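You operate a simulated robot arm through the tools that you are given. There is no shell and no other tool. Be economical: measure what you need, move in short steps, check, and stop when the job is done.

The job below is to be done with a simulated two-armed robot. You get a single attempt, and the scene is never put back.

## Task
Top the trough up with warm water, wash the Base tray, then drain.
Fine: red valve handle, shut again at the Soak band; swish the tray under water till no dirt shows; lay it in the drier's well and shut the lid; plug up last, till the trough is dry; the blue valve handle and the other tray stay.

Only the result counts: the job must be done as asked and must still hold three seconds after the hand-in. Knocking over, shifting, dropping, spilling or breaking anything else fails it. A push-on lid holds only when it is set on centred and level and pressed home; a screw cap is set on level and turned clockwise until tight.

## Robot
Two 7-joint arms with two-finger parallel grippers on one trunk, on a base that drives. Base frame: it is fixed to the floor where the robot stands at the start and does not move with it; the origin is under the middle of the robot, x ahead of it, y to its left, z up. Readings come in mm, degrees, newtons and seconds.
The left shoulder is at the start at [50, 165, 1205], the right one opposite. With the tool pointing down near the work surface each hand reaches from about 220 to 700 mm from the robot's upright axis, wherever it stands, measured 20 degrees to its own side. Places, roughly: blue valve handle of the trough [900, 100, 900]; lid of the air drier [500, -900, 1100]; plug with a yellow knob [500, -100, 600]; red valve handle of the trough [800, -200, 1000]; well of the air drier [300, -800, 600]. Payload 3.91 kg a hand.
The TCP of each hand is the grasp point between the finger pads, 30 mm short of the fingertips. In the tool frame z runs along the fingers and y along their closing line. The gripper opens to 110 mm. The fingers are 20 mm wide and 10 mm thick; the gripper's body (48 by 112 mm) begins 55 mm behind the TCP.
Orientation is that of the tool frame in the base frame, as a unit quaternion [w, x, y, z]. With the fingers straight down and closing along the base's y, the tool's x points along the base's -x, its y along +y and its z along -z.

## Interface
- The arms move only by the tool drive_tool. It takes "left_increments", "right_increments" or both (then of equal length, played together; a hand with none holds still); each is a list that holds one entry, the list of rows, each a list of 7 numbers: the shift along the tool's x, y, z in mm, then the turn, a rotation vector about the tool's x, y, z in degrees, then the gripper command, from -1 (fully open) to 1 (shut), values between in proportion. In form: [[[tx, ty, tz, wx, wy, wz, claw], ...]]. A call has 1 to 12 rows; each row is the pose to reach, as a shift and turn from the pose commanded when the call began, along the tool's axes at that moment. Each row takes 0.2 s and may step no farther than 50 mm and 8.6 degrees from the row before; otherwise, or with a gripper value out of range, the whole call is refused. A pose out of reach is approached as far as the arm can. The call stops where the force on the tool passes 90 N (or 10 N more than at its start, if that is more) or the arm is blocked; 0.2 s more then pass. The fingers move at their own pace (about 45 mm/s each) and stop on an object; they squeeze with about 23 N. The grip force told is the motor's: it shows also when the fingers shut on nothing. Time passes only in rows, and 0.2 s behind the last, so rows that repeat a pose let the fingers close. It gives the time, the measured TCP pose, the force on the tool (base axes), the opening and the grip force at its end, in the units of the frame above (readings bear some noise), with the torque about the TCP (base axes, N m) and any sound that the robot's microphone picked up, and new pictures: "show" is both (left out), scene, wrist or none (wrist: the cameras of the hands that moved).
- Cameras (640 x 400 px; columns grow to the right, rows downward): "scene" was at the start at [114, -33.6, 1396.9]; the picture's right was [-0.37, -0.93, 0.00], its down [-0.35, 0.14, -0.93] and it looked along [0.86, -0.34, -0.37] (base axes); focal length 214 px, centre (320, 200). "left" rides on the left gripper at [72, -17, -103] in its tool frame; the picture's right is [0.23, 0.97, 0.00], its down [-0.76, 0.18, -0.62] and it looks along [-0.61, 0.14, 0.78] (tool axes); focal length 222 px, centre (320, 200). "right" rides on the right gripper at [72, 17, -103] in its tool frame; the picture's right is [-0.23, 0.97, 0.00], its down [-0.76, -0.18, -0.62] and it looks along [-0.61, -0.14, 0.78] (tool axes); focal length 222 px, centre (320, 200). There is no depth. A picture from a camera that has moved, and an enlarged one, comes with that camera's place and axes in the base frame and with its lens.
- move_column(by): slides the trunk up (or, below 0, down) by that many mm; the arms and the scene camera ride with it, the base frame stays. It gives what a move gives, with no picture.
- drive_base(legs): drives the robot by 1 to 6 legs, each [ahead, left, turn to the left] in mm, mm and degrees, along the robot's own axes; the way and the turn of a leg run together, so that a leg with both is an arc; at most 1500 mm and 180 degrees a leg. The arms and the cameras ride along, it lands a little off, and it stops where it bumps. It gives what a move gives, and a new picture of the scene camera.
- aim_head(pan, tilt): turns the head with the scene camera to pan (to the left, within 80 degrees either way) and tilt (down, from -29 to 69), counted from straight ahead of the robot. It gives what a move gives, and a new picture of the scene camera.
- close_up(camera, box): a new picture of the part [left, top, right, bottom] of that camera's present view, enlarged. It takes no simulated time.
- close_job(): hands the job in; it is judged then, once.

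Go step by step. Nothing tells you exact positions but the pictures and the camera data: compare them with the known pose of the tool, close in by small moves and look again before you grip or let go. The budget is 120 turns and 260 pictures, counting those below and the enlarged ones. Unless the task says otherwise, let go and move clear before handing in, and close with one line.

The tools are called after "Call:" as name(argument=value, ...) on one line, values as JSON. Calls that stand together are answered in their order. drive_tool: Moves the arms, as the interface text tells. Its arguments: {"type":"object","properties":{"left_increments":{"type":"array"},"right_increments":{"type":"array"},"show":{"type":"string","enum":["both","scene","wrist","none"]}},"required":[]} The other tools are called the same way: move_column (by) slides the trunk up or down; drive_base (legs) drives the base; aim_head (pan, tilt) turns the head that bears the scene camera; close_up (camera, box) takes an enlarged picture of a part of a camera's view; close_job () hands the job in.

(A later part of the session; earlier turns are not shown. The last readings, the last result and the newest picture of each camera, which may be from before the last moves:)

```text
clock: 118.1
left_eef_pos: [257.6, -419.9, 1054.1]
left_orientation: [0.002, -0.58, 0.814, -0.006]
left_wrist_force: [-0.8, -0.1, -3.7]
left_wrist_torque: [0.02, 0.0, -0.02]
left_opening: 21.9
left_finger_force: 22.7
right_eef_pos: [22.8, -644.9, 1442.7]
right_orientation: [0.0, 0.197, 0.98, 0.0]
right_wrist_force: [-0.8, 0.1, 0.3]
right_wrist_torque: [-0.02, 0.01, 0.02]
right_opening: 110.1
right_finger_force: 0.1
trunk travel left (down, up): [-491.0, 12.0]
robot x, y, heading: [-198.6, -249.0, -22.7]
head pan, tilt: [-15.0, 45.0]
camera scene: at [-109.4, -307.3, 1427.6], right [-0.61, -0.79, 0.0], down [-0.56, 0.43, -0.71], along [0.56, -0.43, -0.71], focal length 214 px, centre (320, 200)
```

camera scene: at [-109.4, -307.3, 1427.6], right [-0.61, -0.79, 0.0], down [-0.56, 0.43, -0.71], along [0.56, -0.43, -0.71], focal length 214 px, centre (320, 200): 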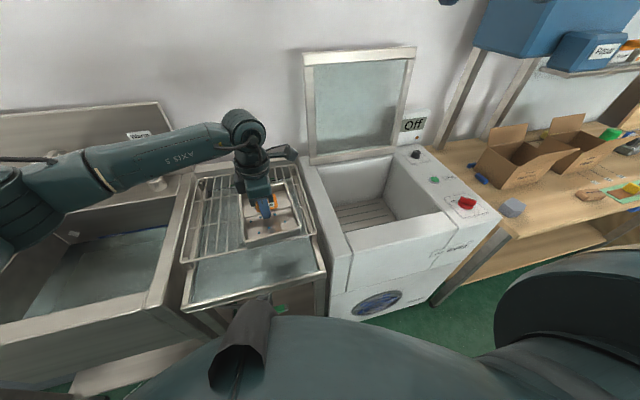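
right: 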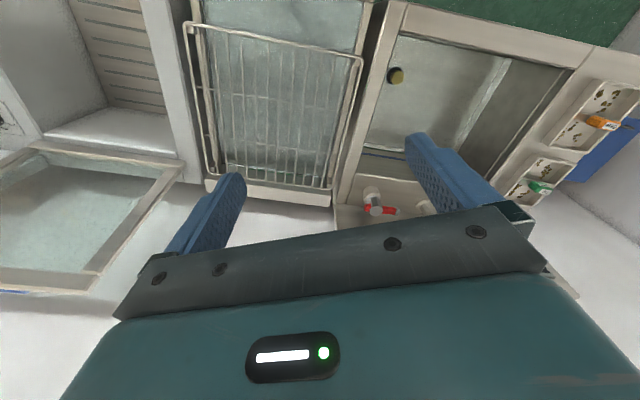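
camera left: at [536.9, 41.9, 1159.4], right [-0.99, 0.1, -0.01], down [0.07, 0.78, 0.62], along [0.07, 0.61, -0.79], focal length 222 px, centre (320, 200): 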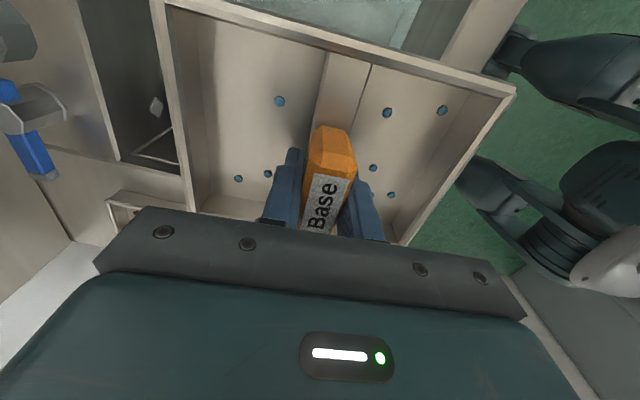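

The well opening is about d 355–688, l −490…−812 in the trough-aligned frame, rim z≈918, floor z≈655. To keep my elbow above the rim I'll stand so the left arm reaches straight ahead; I shift the hand first, then drive right and forward.

Call:
drive_tool(left_increments=[[[-35, -18, 0, 0, 0, 0, 0.9], [-70, -36, 0, 0, 0, 0, 0.9], [-110, -54, 0, 0, 0, 0, 0.9], [-150, -70, 0, 0, 0, 0, 0.9]]], show="none")

Call:
drive_base(legs=[[0, -484, 0]])

```text
clock: 119.1
left_eef_pos: [373.5, -298.5, 1054.8]
left_orientation: [0.003, -0.58, 0.815, -0.006]
left_wrist_force: [-0.7, -0.4, -3.1]
left_wrist_torque: [0.04, -0.01, 0.0]
left_opening: 21.9
left_finger_force: 23.0
right_eef_pos: [22.2, -642.5, 1443.4]
right_orientation: [0.0, 0.197, 0.98, 0.0]
right_wrist_force: [0.1, -0.7, -0.2]
right_wrist_torque: [-0.01, 0.0, -0.02]
right_opening: 110.2
right_finger_force: 0.0
trunk travel left (down, up): [-491.0, 12.0]
robot x, y, heading: [-200.1, -246.1, -22.8]
head pan, tilt: [-15.0, 45.0]
```

```text
clock: 121.9
left_eef_pos: [189.5, -739.4, 1054.8]
left_orientation: [0.002, -0.578, 0.816, -0.006]
left_wrist_force: [-1.2, 0.1, -3.1]
left_wrist_torque: [0.04, 0.0, -0.01]
left_opening: 22.0
left_finger_force: 23.1
right_eef_pos: [-163.6, -1081.4, 1441.7]
right_orientation: [-0.001, 0.199, 0.98, 0.0]
right_wrist_force: [0.1, -0.6, -0.2]
right_wrist_torque: [0.02, -0.01, -0.02]
right_opening: 110.0
right_finger_force: 0.1
trunk travel left (down, up): [-491.0, 12.0]
robot x, y, heading: [-380.9, -684.9, -23.1]
head pan, tilt: [-15.0, 45.0]
camera scene: at [-293.0, -743.7, 1427.5], right [-0.61, -0.79, 0.0], down [-0.56, 0.43, -0.71], along [0.56, -0.43, -0.71], focal length 214 px, centre (320, 200)
```

scene: 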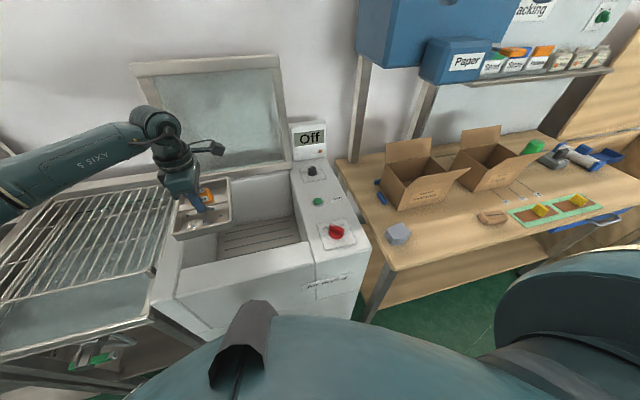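

Call:
drive_base(legs=[[85, 0, 0]])

Call:
aim_head(pan=8, tilt=50)

Call:
close_up(camera="left", box=[0, 0, 640, 400])

```text
clock: 123.0
left_eef_pos: [266.1, -770.8, 1054.8]
left_orientation: [0.002, -0.578, 0.816, -0.006]
left_wrist_force: [0.5, -0.1, -3.1]
left_wrist_torque: [0.02, 0.01, 0.0]
left_opening: 22.0
left_finger_force: 23.2
right_eef_pos: [-86.0, -1113.7, 1442.2]
right_orientation: [-0.001, 0.199, 0.98, 0.0]
right_wrist_force: [0.0, 0.5, 0.0]
right_wrist_torque: [0.01, 0.04, -0.01]
right_opening: 110.0
right_finger_force: 0.1
trunk travel left (down, up): [-491.0, 12.0]
robot x, y, heading: [-306.0, -716.8, -22.9]
head pan, tilt: [-15.0, 45.0]
camera scene: at [-215.5, -776.0, 1427.5], right [-0.61, -0.79, 0.0], down [-0.56, 0.43, -0.71], along [0.56, -0.43, -0.71], focal length 214 px, centre (320, 200)
```

scene: 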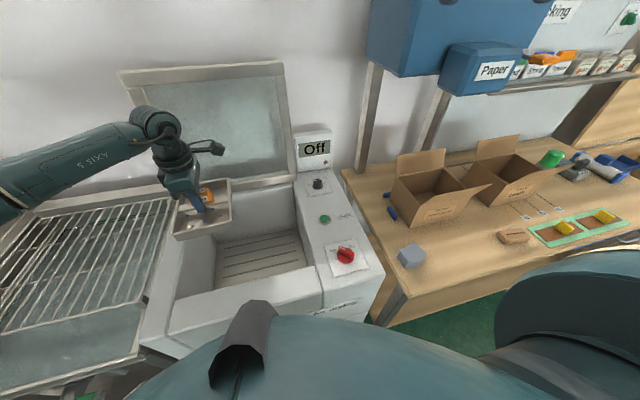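

```text
clock: 123.8
left_eef_pos: [265.5, -771.9, 1054.8]
left_orientation: [0.002, -0.578, 0.816, -0.006]
left_wrist_force: [-1.2, -0.5, -4.1]
left_wrist_torque: [0.0, -0.02, -0.01]
left_opening: 22.0
left_finger_force: 23.1
right_eef_pos: [-86.7, -1113.2, 1442.2]
right_orientation: [0.0, 0.198, 0.98, 0.001]
right_wrist_force: [0.0, 0.1, -0.1]
right_wrist_torque: [0.0, 0.0, -0.02]
right_opening: 110.2
right_finger_force: 0.2
trunk travel left (down, up): [-491.0, 12.0]
robot x, y, heading: [-307.5, -714.4, -22.9]
head pan, tilt: [8.0, 50.0]
camera scene: at [-205.9, -745.7, 1420.6], right [-0.26, -0.97, 0.0], down [-0.74, 0.2, -0.64], along [0.62, -0.17, -0.77], focal length 214 px, centre (320, 200)
```

scene: 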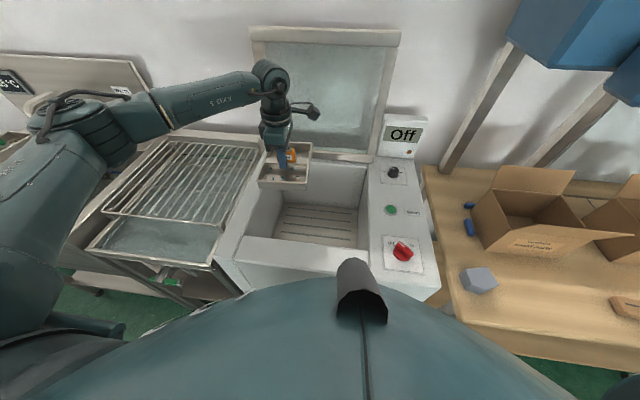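

```text
1.00 times, centred on (320, 200) of left
camera zoom: at [257.2, -843.8, 1159.8], right [-0.99, 0.11, -0.01], down [0.08, 0.78, 0.62], along [0.08, 0.61, -0.79], focal length 222 px, centre (320, 200)
```

zoom: 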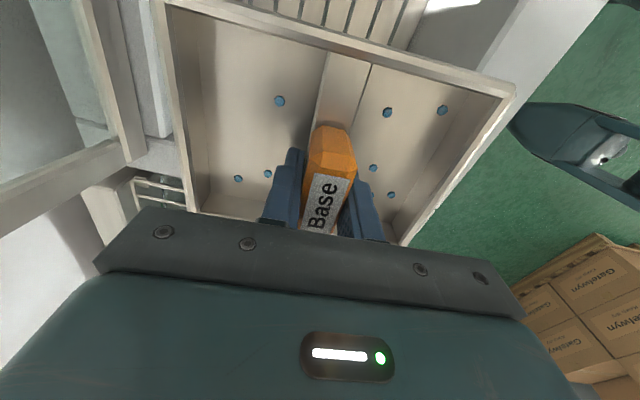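

I shift a bit right to centre in the well and lower partway, then check clearance.

Call:
drive_tool(left_increments=[[[20, 0, 20, 0, 0, 0, 0.9], [40, 0, 50, 0, 0, 0, 0.9], [40, 0, 90, 0, 0, 0, 0.9], [40, 0, 130, 0, 0, 0, 0.9]]])

Call:
close_up(camera="scene", box=[140, 100, 440, 288])

Call:
close_up(camera="right", box=[340, 0, 640, 188])

```text
clock: 124.8
left_eef_pos: [254.3, -811.6, 925.6]
left_orientation: [0.002, -0.578, 0.816, -0.006]
left_wrist_force: [1.1, -0.3, -3.5]
left_wrist_torque: [0.0, -0.01, -0.03]
left_opening: 21.8
left_finger_force: 23.0
right_eef_pos: [-86.0, -1113.1, 1442.1]
right_orientation: [-0.002, 0.198, 0.98, 0.0]
right_wrist_force: [0.7, -0.6, -0.3]
right_wrist_torque: [-0.01, -0.01, 0.02]
right_opening: 109.9
right_finger_force: 0.1
trunk travel left (down, up): [-491.0, 12.0]
robot x, y, heading: [-304.8, -715.1, -22.8]
head pan, tilt: [8.0, 50.0]
camera scene: at [-205.6, -746.0, 1420.6], right [-0.26, -0.97, 0.0], down [-0.74, 0.2, -0.64], along [0.62, -0.17, -0.77], focal length 214 px, centre (320, 200)
camera left: at [246.2, -884.4, 1030.0], right [-0.99, 0.11, -0.01], down [0.08, 0.78, 0.62], along [0.08, 0.61, -0.79], focal length 222 px, centre (320, 200)
```

scene: 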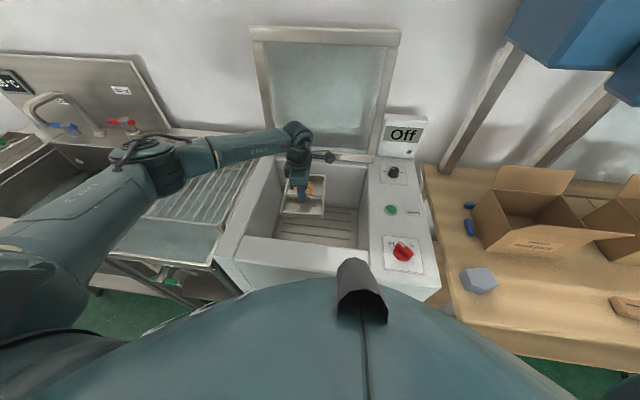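
left: 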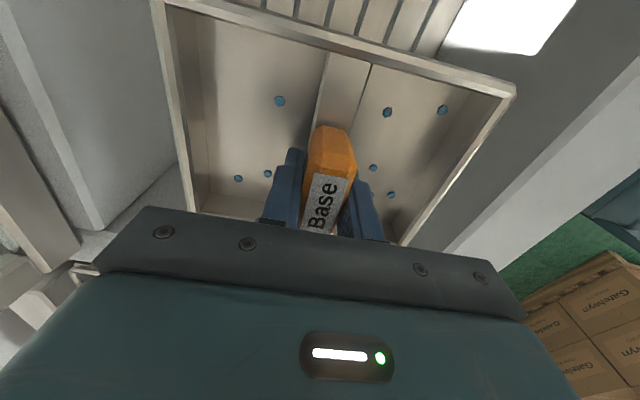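

```text
2.13 times, centred on (290, 194) of scene
camera zoom: at [-205.6, -746.0, 1420.6], right [-0.26, -0.97, 0.0], down [-0.74, 0.2, -0.64], along [0.62, -0.17, -0.77], focal length 456 px, centre (384, 213)
```

zoom: 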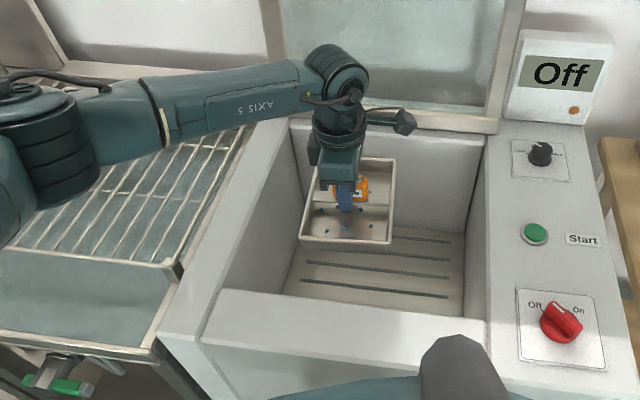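

```text
2.13 times, centred on (490, 94) of right
camera zoom: at [-146.7, -1070.3, 1545.4], right [0.59, 0.81, 0.0], down [0.63, -0.46, 0.62], along [0.5, -0.37, -0.78], focal length 473 px, centre (-42, 426)
```

zoom: 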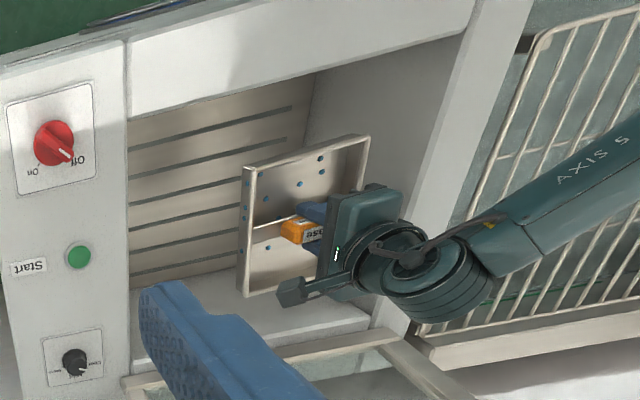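

The drier well is clear below. I keep lowering in stages.

Call:
drive_tool(left_increments=[[[0, 0, 30, 0, 0, 0, 0.9], [0, 0, 60, 0, 0, 0, 0.9], [0, 0, 90, 0, 0, 0, 0.9], [0, 0, 120, 0, 0, 0, 0.9]]])

Call:
close_up(camera="right", box=[340, 0, 640, 188])

```text
clock: 125.8
left_eef_pos: [258.9, -812.5, 804.9]
left_orientation: [0.002, -0.578, 0.816, -0.007]
left_wrist_force: [-0.6, 0.5, -3.2]
left_wrist_torque: [0.03, 0.0, -0.02]
left_opening: 21.6
left_finger_force: 22.8
right_eef_pos: [-87.1, -1112.9, 1441.6]
right_orientation: [-0.001, 0.198, 0.98, 0.0]
right_wrist_force: [0.4, 0.7, 0.3]
right_wrist_torque: [0.04, -0.02, 0.0]
right_opening: 110.0
right_finger_force: 0.0
trunk travel left (down, up): [-491.0, 12.0]
robot x, y, heading: [-305.0, -712.8, -22.8]
head pan, tilt: [8.0, 50.0]
camera scene: at [-205.8, -745.9, 1420.6], right [-0.26, -0.97, 0.0], down [-0.74, 0.2, -0.64], along [0.62, -0.17, -0.77], focal length 214 px, centre (320, 200)
camera left: at [248.9, -885.8, 910.6], right [-0.99, 0.11, -0.01], down [0.08, 0.78, 0.62], along [0.08, 0.61, -0.79], focal length 222 px, centre (320, 200)
```

scene: 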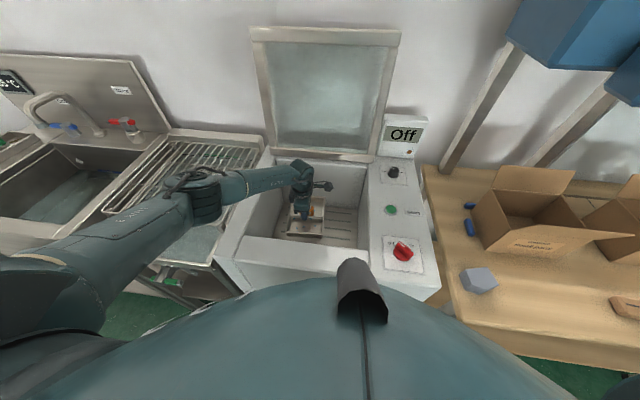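
left: 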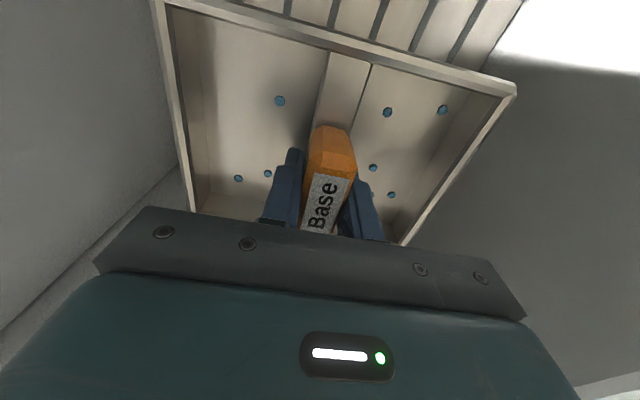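

```text
2.13 times, centred on (490, 94) of right
camera zoom: at [-147.0, -1070.2, 1545.4], right [0.59, 0.81, 0.0], down [0.63, -0.46, 0.62], along [0.5, -0.37, -0.78], focal length 473 px, centre (-42, 426)
```

zoom: 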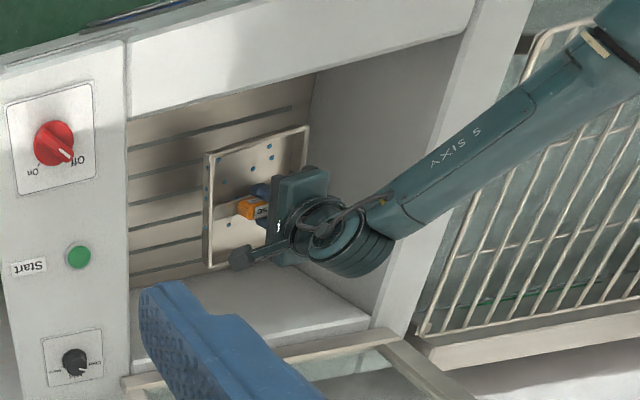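

Forearm still crosses over the left rim, but by my estimate it swings inward as the arm straightens. I raise the trunk by the last 12 mm, edge 15 mm forward, and lower in small steps.

Call:
move_column(by=12)

Call:
drive_base(legs=[[15, 0, 0]])

Call:
drive_tool(left_increments=[[[0, 0, 20, 0, 0, 0, 0.9], [0, 0, 40, 0, 0, 0, 0.9], [0, 0, 60, 0, 0, 0, 0.9], [0, 0, 72, 0, 0, 0, 0.9]]])

Call:
close_up(camera="right", box=[340, 0, 640, 188])

```text
clock: 126.5
left_eef_pos: [257.2, -812.6, 816.2]
left_orientation: [0.002, -0.578, 0.816, -0.006]
left_wrist_force: [-0.1, -0.6, -3.6]
left_wrist_torque: [0.04, -0.03, 0.01]
left_opening: 22.0
left_finger_force: 22.3
right_eef_pos: [-86.4, -1113.6, 1454.4]
right_orientation: [-0.001, 0.199, 0.98, 0.0]
right_wrist_force: [0.7, -0.2, 0.4]
right_wrist_torque: [0.0, -0.02, -0.02]
right_opening: 110.0
right_finger_force: 0.0
trunk travel left (down, up): [-503.0, 0.0]
robot x, y, heading: [-305.6, -716.3, -22.9]
head pan, tilt: [8.0, 50.0]
```

```text
clock: 127.3
left_eef_pos: [261.9, -814.0, 817.6]
left_orientation: [0.002, -0.579, 0.816, -0.006]
left_wrist_force: [0.4, 0.3, -3.8]
left_wrist_torque: [0.0, -0.02, 0.01]
left_opening: 22.0
left_finger_force: 22.9
right_eef_pos: [-81.7, -1115.4, 1454.1]
right_orientation: [-0.001, 0.199, 0.98, -0.001]
right_wrist_force: [-0.1, -0.6, -0.1]
right_wrist_torque: [0.0, 0.01, -0.02]
right_opening: 110.1
right_finger_force: 0.1
trunk travel left (down, up): [-503.0, 0.0]
robot x, y, heading: [-298.3, -712.9, -22.8]
head pan, tilt: [8.0, 50.0]
stopped in leg 1: the robot was blocked; the commanded pose is now the measured one
camera scene: at [-201.2, -747.6, 1432.3], right [-0.26, -0.97, 0.0], down [-0.74, 0.2, -0.64], along [0.62, -0.17, -0.77], focal length 214 px, centre (320, 200)
```

scene: 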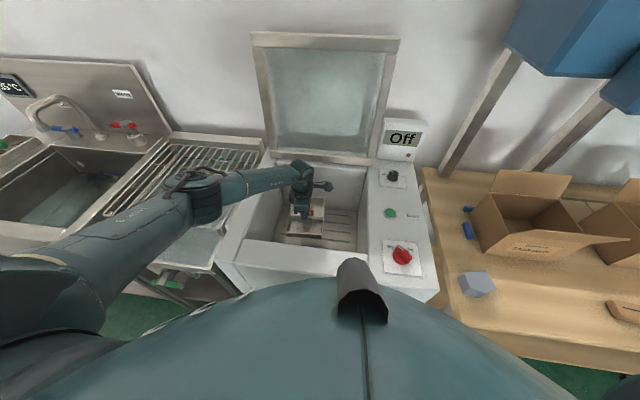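

```text
clock: 128.3
left_eef_pos: [257.4, -812.7, 758.2]
left_orientation: [0.002, -0.578, 0.816, -0.007]
left_wrist_force: [0.6, 0.4, -2.7]
left_wrist_torque: [0.04, -0.05, -0.03]
left_opening: 22.1
left_finger_force: 22.8
left hand out of reach, approached as far as the arm can: row 3, 4
right_eef_pos: [-82.1, -1115.6, 1453.6]
right_orientation: [-0.002, 0.2, 0.98, 0.001]
right_wrist_force: [-0.3, -0.2, -0.3]
right_wrist_torque: [0.01, 0.0, 0.01]
right_opening: 110.0
right_finger_force: 0.1
trunk travel left (down, up): [-503.0, 0.0]
robot x, y, heading: [-303.1, -717.5, -23.0]
head pan, tilt: [8.0, 50.0]
camera scene: at [-201.3, -747.5, 1432.3], right [-0.26, -0.97, 0.0], down [-0.74, 0.2, -0.64], along [0.62, -0.17, -0.77], focal length 214 px, centre (320, 200)
camera left: at [248.8, -884.6, 862.5], right [-0.99, 0.11, -0.01], down [0.08, 0.78, 0.62], along [0.08, 0.61, -0.79], focal length 222 px, centre (320, 200)
```

scene: 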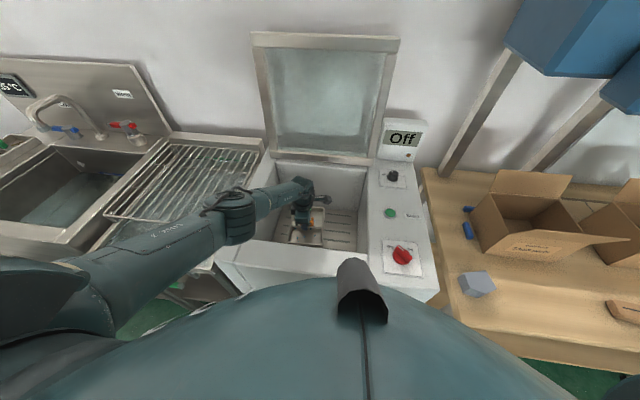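
left: 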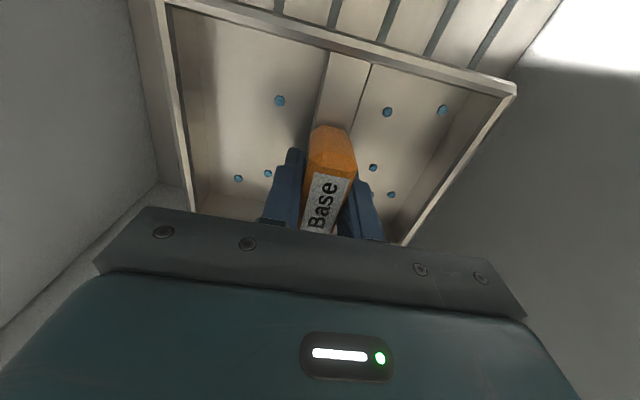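

```text
2.13 times, centred on (490, 94) of right
camera zoom: at [-142.5, -1071.8, 1557.3], right [0.59, 0.81, 0.0], down [0.63, -0.46, 0.62], along [0.5, -0.37, -0.78], focal length 473 px, centre (-42, 426)
```

zoom: 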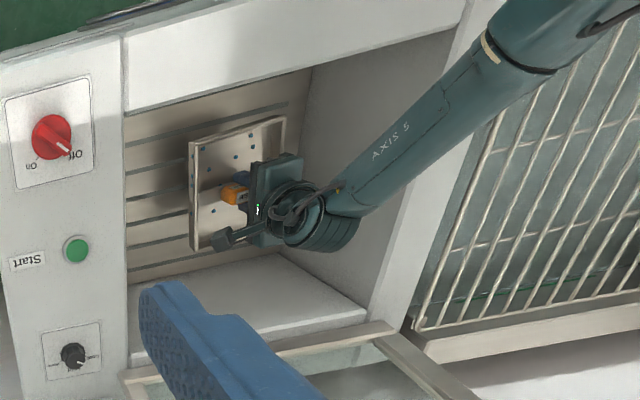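

The arm stopped at a joint limit with the tray about 60 mm above the floor, the elbow right above the left rim. I try yawing the tray toward the hand's home yaw to free the wrist.

Call:
drive_tool(left_increments=[[[0, 0, 0, 0, 0, 8, 0.9], [0, 0, 0, 0, 0, 16, 0.9], [0, 0, 0, 0, 0, 24, 0.9], [0, 0, 0, 0, 0, 32, 0.9], [0, 0, 0, 0, 0, 40, 0.9]]])

Call:
close_up(camera="right", box=[340, 0, 640, 188])

```text
clock: 129.5
left_eef_pos: [256.5, -812.5, 757.8]
left_orientation: [0.004, -0.263, 0.965, -0.005]
left_wrist_force: [-0.4, 0.6, -3.7]
left_wrist_torque: [-0.01, 0.02, 0.01]
left_opening: 22.0
left_finger_force: 23.0
right_eef_pos: [-81.8, -1114.1, 1453.3]
right_orientation: [-0.001, 0.199, 0.98, -0.001]
right_wrist_force: [0.5, 0.0, 0.2]
right_wrist_torque: [0.0, 0.01, -0.03]
right_opening: 110.0
right_finger_force: 0.2
trunk travel left (down, up): [-503.0, 0.0]
robot x, y, heading: [-299.6, -710.9, -23.0]
head pan, tilt: [8.0, 50.0]
camera scene: at [-201.3, -747.5, 1432.3], right [-0.26, -0.97, 0.0], down [-0.74, 0.2, -0.64], along [0.62, -0.17, -0.77], focal length 214 px, centre (320, 200)
camera left: at [203.0, -862.1, 861.9], right [-0.69, 0.72, -0.01], down [0.56, 0.54, 0.63], along [0.46, 0.42, -0.78], focal length 222 px, centre (320, 200)
```

scene: 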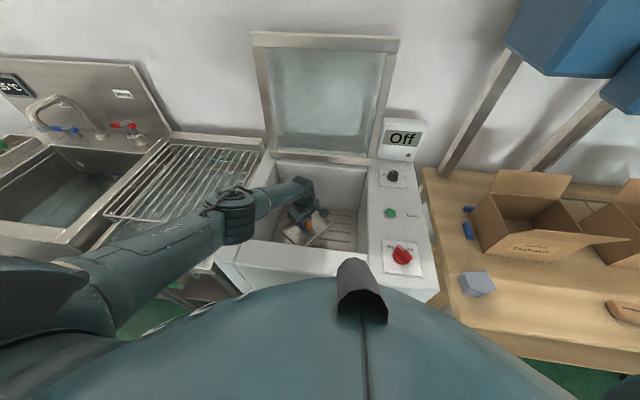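
left: 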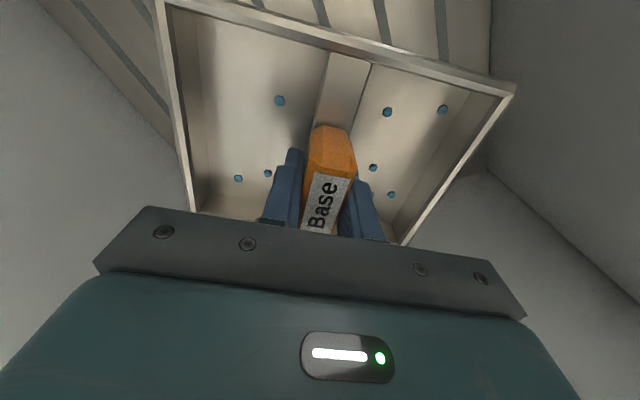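

```text
2.13 times, centred on (490, 94) of right
camera zoom: at [-142.5, -1071.8, 1557.2], right [0.59, 0.81, 0.0], down [0.63, -0.46, 0.62], along [0.5, -0.37, -0.78], focal length 473 px, centre (-42, 426)
```

zoom: 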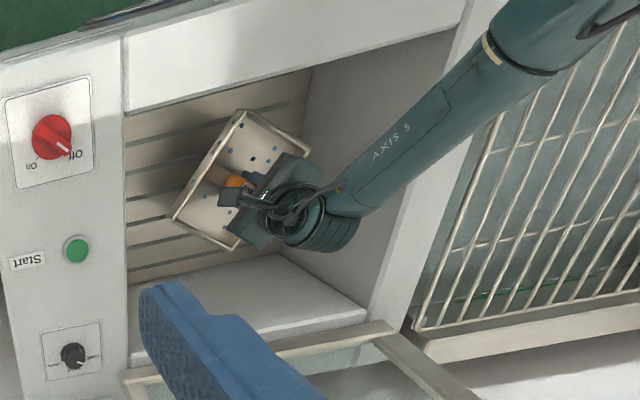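

Yaw only spins the last joint, so it is a true reach limit with an outward elbow. I lift back out and bring the hand toward its starting posture to get the elbow up, then retry.

Call:
drive_tool(left_increments=[[[0, 0, -40, 0, 0, 0, 0.9], [0, 0, -80, 0, 0, 0, 0.9], [0, 0, -120, 0, 0, 0, 0.9], [0, 0, -160, 0, 0, 0, 0.9], [0, 0, -200, 0, 0, 0, 0.9], [0, 0, -240, 0, 0, 0, 0.9], [0, 0, -280, 0, 0, 8, 0.9], [0, 0, -320, 0, 0, 16, 0.9], [0, 0, -360, 0, 0, 24, 0.9], [0, 0, -400, 0, 0, 32, 0.9], [0, 0, -440, 0, 0, 40, 0.9], [0, 0, -480, 0, 0, 46, 0.9]]])

Call:
aim_head(pan=35, tilt=10)

```text
clock: 132.1
left_eef_pos: [251.8, -810.1, 1239.8]
left_orientation: [0.007, 0.137, 0.991, -0.003]
left_wrist_force: [0.0, 0.2, -3.8]
left_wrist_torque: [0.01, -0.01, 0.0]
left_opening: 22.1
left_finger_force: 23.5
right_eef_pos: [-82.2, -1113.8, 1453.9]
right_orientation: [-0.001, 0.199, 0.98, 0.0]
right_wrist_force: [-0.7, -0.3, 0.8]
right_wrist_torque: [0.0, -0.03, -0.02]
right_opening: 109.8
right_finger_force: 0.0
trunk travel left (down, up): [-503.0, 0.0]
robot x, y, heading: [-299.1, -717.9, -22.9]
head pan, tilt: [8.0, 50.0]
camera scene: at [-201.9, -747.7, 1432.3], right [-0.26, -0.97, 0.0], down [-0.74, 0.2, -0.64], along [0.62, -0.17, -0.77], focal length 214 px, centre (320, 200)
camera left: at [176.5, -805.1, 1343.2], right [0.04, 1.0, -0.01], down [0.77, -0.03, 0.63], along [0.63, -0.03, -0.77], focal length 222 px, centre (320, 200)
```

scene: 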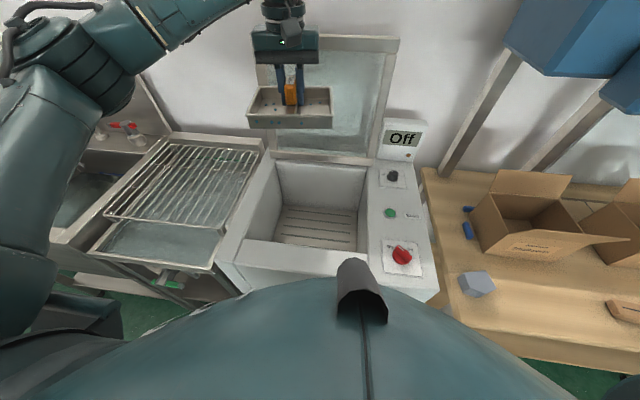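
left: 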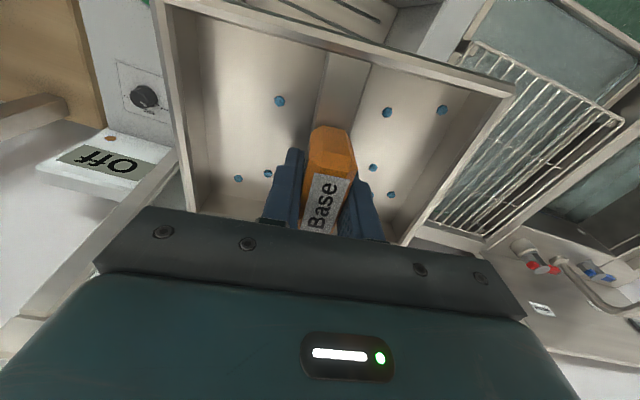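

```text
clock: 133.2
left_eef_pos: [252.4, -809.6, 1238.2]
left_orientation: [0.006, 0.133, 0.991, -0.002]
left_wrist_force: [-0.1, -0.5, -3.7]
left_wrist_torque: [0.01, 0.01, -0.01]
left_opening: 21.9
left_finger_force: 22.8
right_eef_pos: [-82.0, -1113.9, 1454.5]
right_orientation: [-0.001, 0.199, 0.98, -0.001]
right_wrist_force: [0.3, -0.3, -1.2]
right_wrist_torque: [0.0, 0.02, -0.02]
right_opening: 110.1
right_finger_force: 0.0
trunk travel left (down, up): [-503.0, 0.0]
robot x, y, heading: [-304.2, -718.7, -23.1]
head pan, tilt: [35.0, 10.0]
camera scene: at [-184.7, -708.3, 1494.1], right [0.21, -0.98, 0.0], down [-0.17, -0.04, -0.98], along [0.96, 0.21, -0.17], focal length 214 px, centre (320, 200)
```

scene: 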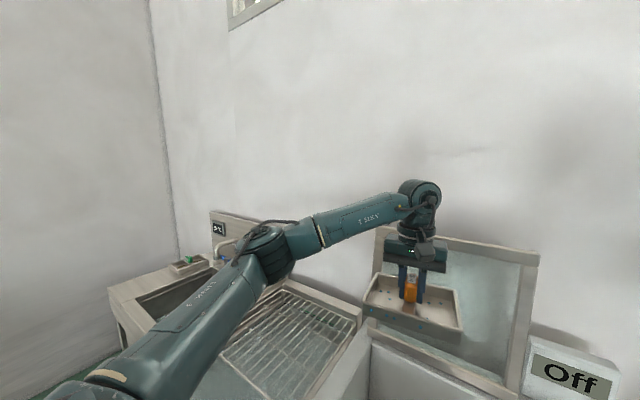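

Elbow hangs out-left below the wrist. I try pulling the hand up and in to its start posture to see whether the elbow rises.

Call:
drive_tool(left_increments=[[[30, -13, -29, 0, 0, 1, 0.9], [60, -25, -58, 0, 0, 2, 0.9], [90, -38, -86, 0, 0, 3, 0.9], [120, -50, -115, 0, 0, 4, 0.9], [150, -63, -143, 0, 0, 5, 0.9], [180, -75, -172, 0, 0, 6, 0.9], [209, -88, -200, 0, 0, 7, 0.9]]], show="none")

Call:
aim_head(pan=60, tilt=0)

```text
clock: 134.8
left_eef_pos: [23.0, -836.3, 1434.3]
left_orientation: [0.007, 0.194, 0.981, -0.002]
left_wrist_force: [-0.4, 0.7, -3.8]
left_wrist_torque: [0.01, -0.06, 0.01]
left_opening: 21.8
left_finger_force: 22.8
right_eef_pos: [-82.9, -1114.7, 1454.4]
right_orientation: [-0.001, 0.199, 0.98, 0.0]
right_wrist_force: [-0.5, 0.4, 0.8]
right_wrist_torque: [0.0, -0.03, 0.03]
right_opening: 110.1
right_finger_force: 0.0
trunk travel left (down, up): [-503.0, 0.0]
robot x, y, heading: [-299.8, -714.2, -23.0]
head pan, tilt: [35.0, 10.0]
```

```text
clock: 135.7
left_eef_pos: [24.1, -836.8, 1433.8]
left_orientation: [0.006, 0.193, 0.981, -0.002]
left_wrist_force: [-0.4, 0.3, -2.9]
left_wrist_torque: [-0.08, -0.03, 0.02]
left_opening: 22.0
left_finger_force: 22.9
right_eef_pos: [-82.1, -1115.2, 1453.6]
right_orientation: [-0.001, 0.2, 0.98, 0.001]
right_wrist_force: [0.2, -0.2, 0.2]
right_wrist_torque: [-0.02, -0.01, -0.01]
right_opening: 110.0
right_finger_force: 0.0
trunk travel left (down, up): [-503.0, 0.0]
robot x, y, heading: [-299.4, -718.9, -22.8]
head pan, tilt: [60.0, 0.0]
camera scene: at [-204.1, -673.6, 1510.2], right [0.6, -0.8, 0.0], down [0.0, 0.0, -1.0], along [0.8, 0.6, 0.0], focal length 214 px, centre (320, 200)
```

scene: 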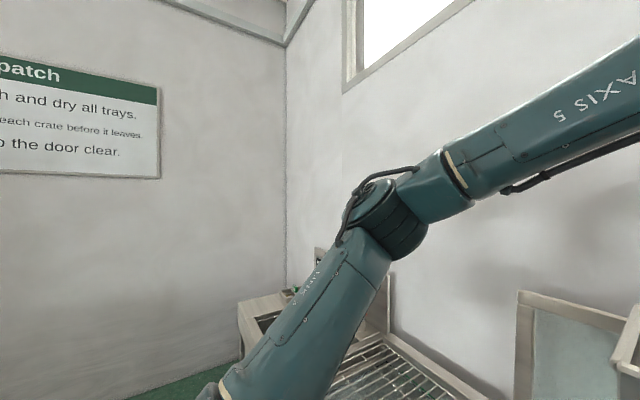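

Call:
aim_head(pan=-60, tilt=0)

```text
clock: 137.7
left_eef_pos: [25.5, -836.8, 1433.6]
left_orientation: [0.006, 0.193, 0.981, -0.003]
left_wrist_force: [0.2, 0.5, -3.1]
left_wrist_torque: [-0.04, 0.0, 0.0]
left_opening: 21.7
left_finger_force: 22.7
right_eef_pos: [-82.4, -1114.5, 1454.0]
right_orientation: [-0.001, 0.2, 0.98, 0.0]
right_wrist_force: [-0.2, 0.0, -0.3]
right_wrist_torque: [0.02, 0.0, 0.01]
right_opening: 110.1
right_finger_force: 0.0
trunk travel left (down, up): [-503.0, 0.0]
robot x, y, heading: [-299.8, -715.2, -22.9]
head pan, tilt: [-60.0, 0.0]
camera scene: at [-264.7, -817.1, 1510.2], right [-0.99, -0.12, 0.0], down [0.0, 0.0, -1.0], along [0.12, -0.99, 0.0], focal length 214 px, centre (320, 200)
```

scene: 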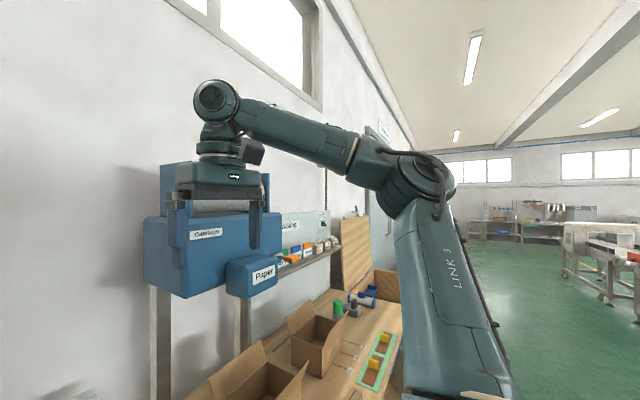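

The well is actually deeper (rim z≈885, floor z≈600). Turning the robot 45° right brings the left shoulder ~100 mm closer to the well, so the arm can go in steeply. I do that at the same spot.

Call:
drive_base(legs=[[-50, 0, 0], [0, 0, -45]])

Call:
aim_head(pan=50, tilt=50)

```text
clock: 140.7
left_eef_pos: [-205.7, -1013.8, 1434.7]
left_orientation: [0.004, 0.559, 0.829, -0.004]
left_wrist_force: [0.0, 0.8, -2.8]
left_wrist_torque: [-0.02, 0.01, -0.04]
left_opening: 21.9
left_finger_force: 23.1
right_eef_pos: [-478.6, -1134.0, 1454.1]
right_orientation: [-0.002, 0.563, 0.827, 0.001]
right_wrist_force: [0.7, 0.2, 0.1]
right_wrist_torque: [-0.04, -0.01, 0.0]
right_opening: 110.1
right_finger_force: 0.1
trunk travel left (down, up): [-503.0, 0.0]
robot x, y, heading: [-346.9, -694.3, -68.6]
head pan, tilt: [-60.0, 0.0]
camera scene: at [-394.2, -794.8, 1510.2], right [-0.78, 0.62, 0.0], down [0.0, 0.0, -1.0], along [-0.62, -0.78, 0.0], focal length 214 px, centre (320, 200)
```

scene: 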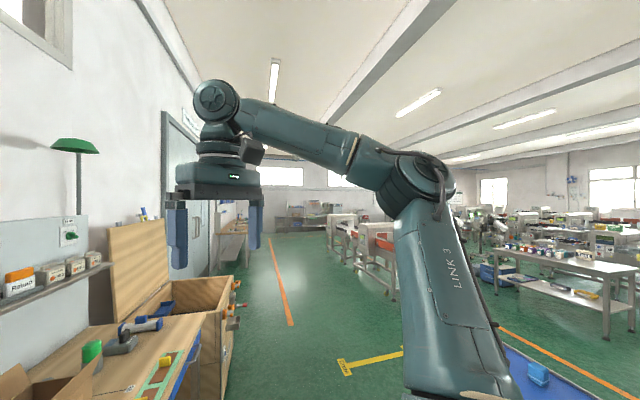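

```text
clock: 142.6
left_eef_pos: [-204.1, -1013.8, 1433.2]
left_orientation: [0.004, 0.56, 0.829, -0.004]
left_wrist_force: [-0.3, 0.1, -5.0]
left_wrist_torque: [-0.02, -0.01, 0.01]
left_opening: 22.0
left_finger_force: 22.8
right_eef_pos: [-478.7, -1132.8, 1454.8]
right_orientation: [-0.001, 0.564, 0.826, 0.0]
right_wrist_force: [-0.4, -0.2, 0.4]
right_wrist_torque: [0.0, 0.0, 0.04]
right_opening: 110.1
right_finger_force: 0.0
trunk travel left (down, up): [-503.0, 0.0]
robot x, y, heading: [-345.5, -697.8, -68.3]
head pan, tilt: [50.0, 50.0]
camera scene: at [-265.1, -748.9, 1432.3], right [-0.32, -0.95, 0.0], down [-0.73, 0.24, -0.64], along [0.61, -0.2, -0.77], focal length 214 px, centre (320, 200)
```

scene: 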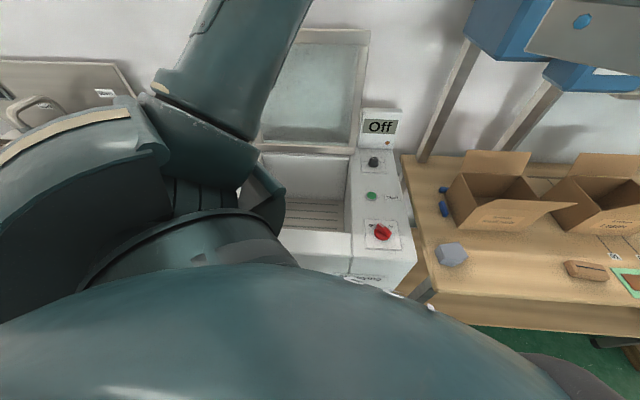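

Position and heading are as planned. I swing the left hand out to its left, over the well, yawing the tray square with it.

Call:
drive_tool(left_increments=[[[-3, 46, 0, 0, 0, 5, 0.9], [-6, 92, 0, 0, 0, 10, 0.9], [-9, 138, 0, 0, 0, 15, 0.9], [-12, 184, 0, 0, 0, 20, 0.9], [-15, 230, 0, 0, 0, 25, 0.9], [-18, 276, 0, 0, 0, 30, 0.9], [-20, 322, 0, 0, 0, 35, 0.9], [-23, 368, 0, 0, 0, 40, 0.9], [-26, 418, 0, 0, 0, 44, 0.9]]])

Call:
drive_base(legs=[[32, 32, 0]])

```text
clock: 144.6
left_eef_pos: [50.7, -892.3, 1365.3]
left_orientation: [0.007, 0.828, 0.561, -0.003]
left_wrist_force: [-0.5, -0.7, -3.7]
left_wrist_torque: [-0.03, 0.01, -0.04]
left_opening: 21.7
left_finger_force: 23.4
left hand out of reach, approached as far as the arm can: row 7, 8, 9
right_eef_pos: [-478.5, -1132.4, 1454.2]
right_orientation: [-0.001, 0.564, 0.826, 0.0]
right_wrist_force: [1.1, -0.1, 0.3]
right_wrist_torque: [-0.02, 0.02, 0.01]
right_opening: 110.2
right_finger_force: 0.0
trunk travel left (down, up): [-503.0, 0.0]
robot x, y, heading: [-348.1, -699.3, -68.4]
head pan, tilt: [50.0, 50.0]
camera scene: at [-264.4, -748.7, 1432.3], right [-0.32, -0.95, 0.0], down [-0.73, 0.24, -0.64], along [0.61, -0.2, -0.77], focal length 214 px, centre (320, 200)
camera left: at [61.7, -817.1, 1469.2], right [0.99, -0.15, 0.01], down [-0.12, -0.76, 0.63], along [-0.09, -0.63, -0.77], focal length 222 px, centre (320, 200)
```

scene: 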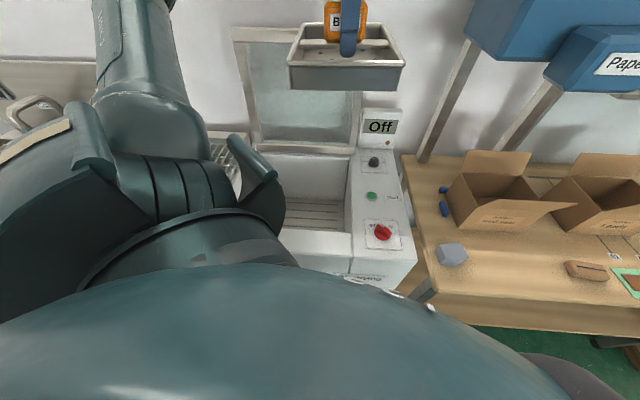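
left: 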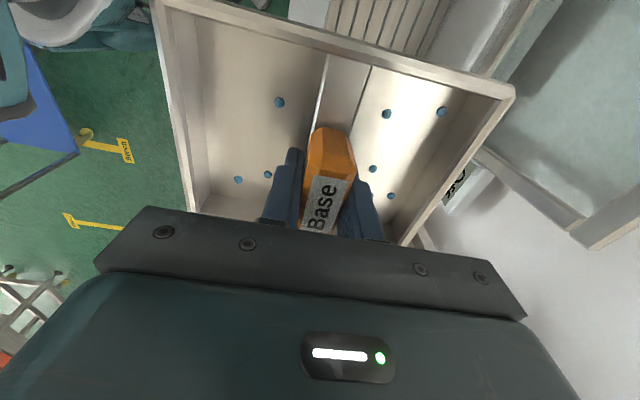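

```text
clock: 145.5
left_eef_pos: [89.9, -911.8, 1366.4]
left_orientation: [0.007, 0.828, 0.561, -0.004]
left_wrist_force: [1.1, -0.2, -4.1]
left_wrist_torque: [0.04, 0.03, -0.02]
left_opening: 21.7
left_finger_force: 22.8
right_eef_pos: [-435.9, -1150.7, 1454.0]
right_orientation: [-0.001, 0.564, 0.826, 0.0]
right_wrist_force: [0.8, 0.2, 1.0]
right_wrist_torque: [0.0, 0.02, 0.02]
right_opening: 109.7
right_finger_force: 0.1
trunk travel left (down, up): [-503.0, 0.0]
robot x, y, heading: [-307.6, -714.8, -68.5]
head pan, tilt: [50.0, 50.0]
camera scene: at [-223.0, -767.2, 1432.3], right [-0.32, -0.95, 0.0], down [-0.73, 0.24, -0.64], along [0.61, -0.2, -0.77], focal length 214 px, centre (320, 200)
```

scene: 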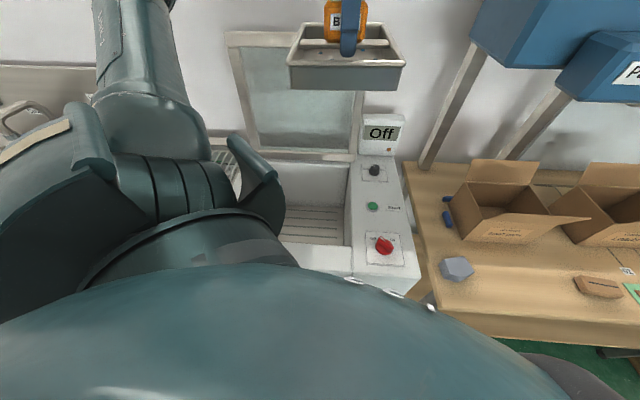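

Call:
drive_tool(left_increments=[[[8, 10, 40, 0, 0, 0, 0.9], [16, 25, 80, 0, 0, 0, 0.9], [26, 40, 120, 0, 0, 0, 0.9], [36, 60, 150, 0, 0, 0, 0.9], [50, 80, 180, 0, 0, 0, 0.9], [64, 105, 210, 0, 0, 0, 0.9], [79, 130, 240, 0, 0, 0, 0.9], [79, 130, 280, 0, 0, 0, 0.9]]])

Call:
close_up(camera="scene", box=[180, 60, 480, 290])

```text
clock: 147.3
left_eef_pos: [109.4, -899.6, 1131.6]
left_orientation: [0.009, 0.826, 0.563, -0.002]
left_wrist_force: [1.3, 0.2, -4.3]
left_wrist_torque: [-0.01, 0.05, -0.01]
left_opening: 21.9
left_finger_force: 23.3
left hand out of reach, approached as far as the arm can: row 2, 3, 4, 5, 6, 7, 8
right_eef_pos: [-437.0, -1149.1, 1453.7]
right_orientation: [-0.001, 0.564, 0.826, 0.0]
right_wrist_force: [0.2, -0.1, 1.0]
right_wrist_torque: [-0.04, 0.04, 0.02]
right_opening: 109.9
right_finger_force: 0.1
trunk travel left (down, up): [-503.0, 0.0]
robot x, y, heading: [-307.6, -717.3, -68.8]
head pan, tilt: [50.0, 50.0]
camera scene: at [-222.5, -766.9, 1432.3], right [-0.32, -0.95, 0.0], down [-0.73, 0.24, -0.64], along [0.61, -0.2, -0.77], focal length 214 px, centre (320, 200)
camera left: at [119.7, -824.1, 1234.9], right [0.99, -0.15, 0.01], down [-0.12, -0.76, 0.64], along [-0.09, -0.63, -0.77], focal length 222 px, centre (320, 200)
```

scene: 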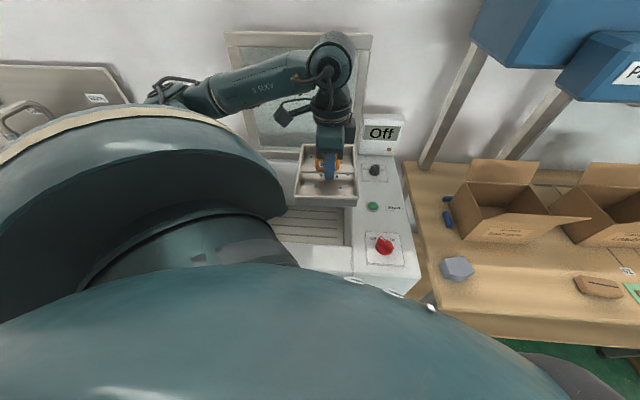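
left: 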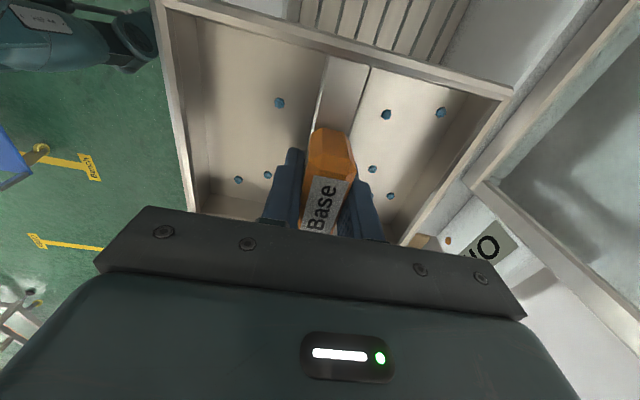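

```text
1.74 times, centred on (330, 175) of scene
camera zoom: at [-222.5, -766.9, 1432.3], right [-0.32, -0.95, 0.0], down [-0.73, 0.24, -0.64], along [0.61, -0.2, -0.77], focal length 373 px, centre (303, 244)
```

zoom: 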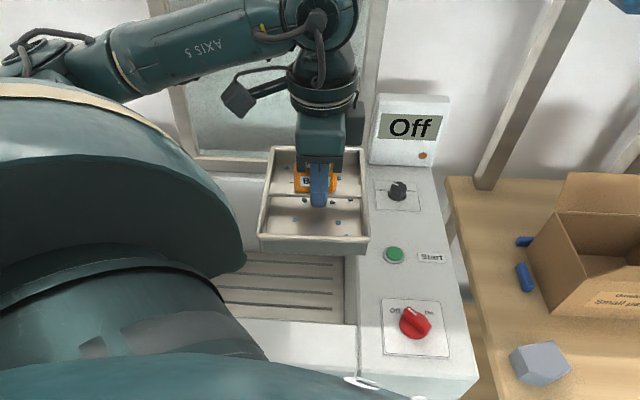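

That pose hits a joint limit (hand too far to the robot's left). I turn back left about 21° as a compromise and re-aim over the well.

Call:
drive_base(legs=[[0, 0, 21]])

Call:
drive_tool(left_increments=[[[0, 0, 0, 0, 0, 0, 0.9]]], show="none")

```text
clock: 148.8
left_eef_pos: [145.3, -739.3, 1131.4]
left_orientation: [0.007, 0.71, 0.704, 0.0]
left_wrist_force: [0.2, 0.6, -3.7]
left_wrist_torque: [-0.06, -0.01, -0.03]
left_opening: 21.8
left_finger_force: 22.6
right_eef_pos: [-272.6, -1169.0, 1454.1]
right_orientation: [-0.001, 0.403, 0.915, 0.0]
right_wrist_force: [0.5, -0.1, -0.8]
right_wrist_torque: [-0.03, -0.01, 0.04]
right_opening: 110.0
right_finger_force: 0.1
trunk travel left (down, up): [-503.0, 0.0]
robot x, y, heading: [-305.4, -714.3, -47.3]
head pan, tilt: [50.0, 50.0]
camera scene: at [-210.5, -733.1, 1432.3], right [0.04, -1.0, 0.0], down [-0.77, -0.03, -0.64], along [0.64, 0.03, -0.77], focal length 214 px, centre (320, 200)
```

scene: 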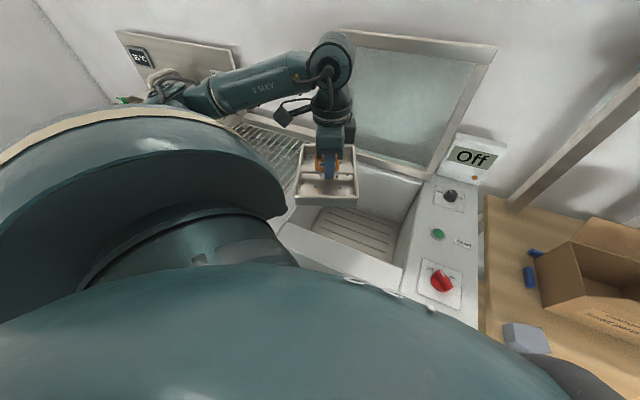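

```text
clock: 149.2
left_eef_pos: [146.4, -738.7, 1132.1]
left_orientation: [0.007, 0.71, 0.704, 0.0]
left_wrist_force: [-0.2, 0.6, -3.7]
left_wrist_torque: [0.0, 0.0, -0.01]
left_opening: 21.9
left_finger_force: 23.3
right_eef_pos: [-272.5, -1169.0, 1454.4]
right_orientation: [0.0, 0.404, 0.915, 0.0]
right_wrist_force: [-0.1, 0.6, 0.3]
right_wrist_torque: [0.01, 0.04, -0.01]
right_opening: 110.1
right_finger_force: 0.0
trunk travel left (down, up): [-503.0, 0.0]
robot x, y, heading: [-310.4, -714.7, -47.4]
head pan, tilt: [50.0, 50.0]
```

Call:
drive_tool(left_increments=[[[-37, 23, 0, 0, 0, 5.6, 0.9], [-74, 46, 0, 0, 0, 11.2, 0.9], [-111, 69, 0, 0, 0, 16.8, 0.9], [-149, 93, 0, 0, 0, 22.4, 0.9], [-149, 93, 40, 0, 0, 22.4, 0.9], [-149, 93, 80, 0, 0, 22.4, 0.9], [-149, 93, 120, 0, 0, 22.4, 0.9], [-149, 93, 160, 0, 0, 22.4, 0.9], [-149, 93, 200, 0, 0, 22.4, 0.9]]])

Call:
close_up(camera="right", box=[340, 0, 640, 188])

```text
clock: 151.2
left_eef_pos: [89.7, -835.7, 1017.6]
left_orientation: [0.01, 0.834, 0.551, 0.004]
left_wrist_force: [0.2, 0.1, -3.8]
left_wrist_torque: [0.01, 0.01, -0.03]
left_opening: 22.0
left_finger_force: 22.6
left hand out of reach, approached as far as the arm can: row 1, 2, 3, 4, 5, 6, 7, 8, 9
right_eef_pos: [-271.5, -1167.8, 1454.1]
right_orientation: [-0.001, 0.404, 0.915, 0.0]
right_wrist_force: [0.3, 0.6, -0.2]
right_wrist_torque: [0.04, 0.02, -0.01]
right_opening: 110.1
right_finger_force: 0.0
trunk travel left (down, up): [-503.0, 0.0]
robot x, y, heading: [-306.5, -716.5, -48.0]
head pan, tilt: [50.0, 50.0]
camera scene: at [-210.3, -732.9, 1432.3], right [0.04, -1.0, 0.0], down [-0.77, -0.03, -0.64], along [0.64, 0.03, -0.77], focal length 214 px, centre (320, 200)
camera left: at [100.9, -760.6, 1121.5], right [0.99, -0.17, 0.02], down [-0.14, -0.76, 0.63], along [-0.09, -0.62, -0.78], focal length 222 px, centre (320, 200)
```

scene: 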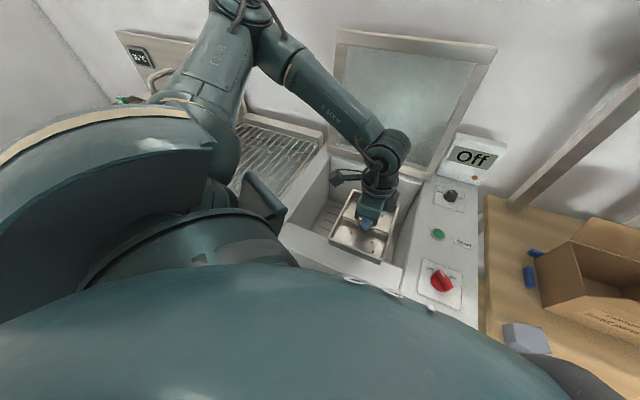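
left: 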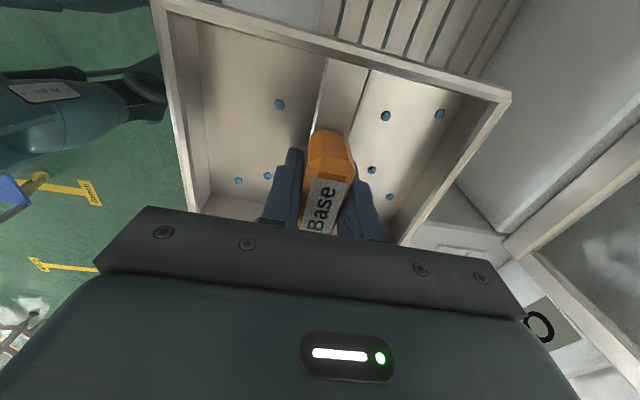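

```text
2.13 times, centred on (490, 94) of right
camera zoom: at [-309.2, -1104.3, 1557.5], right [0.87, 0.49, 0.0], down [0.38, -0.68, 0.62], along [0.3, -0.54, -0.78], focal length 473 px, centre (-42, 426)
```

zoom: 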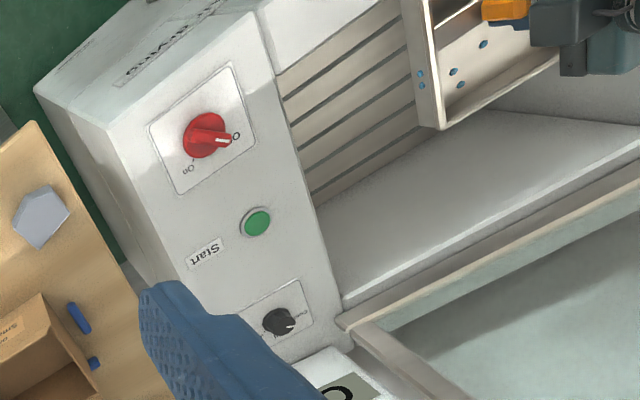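

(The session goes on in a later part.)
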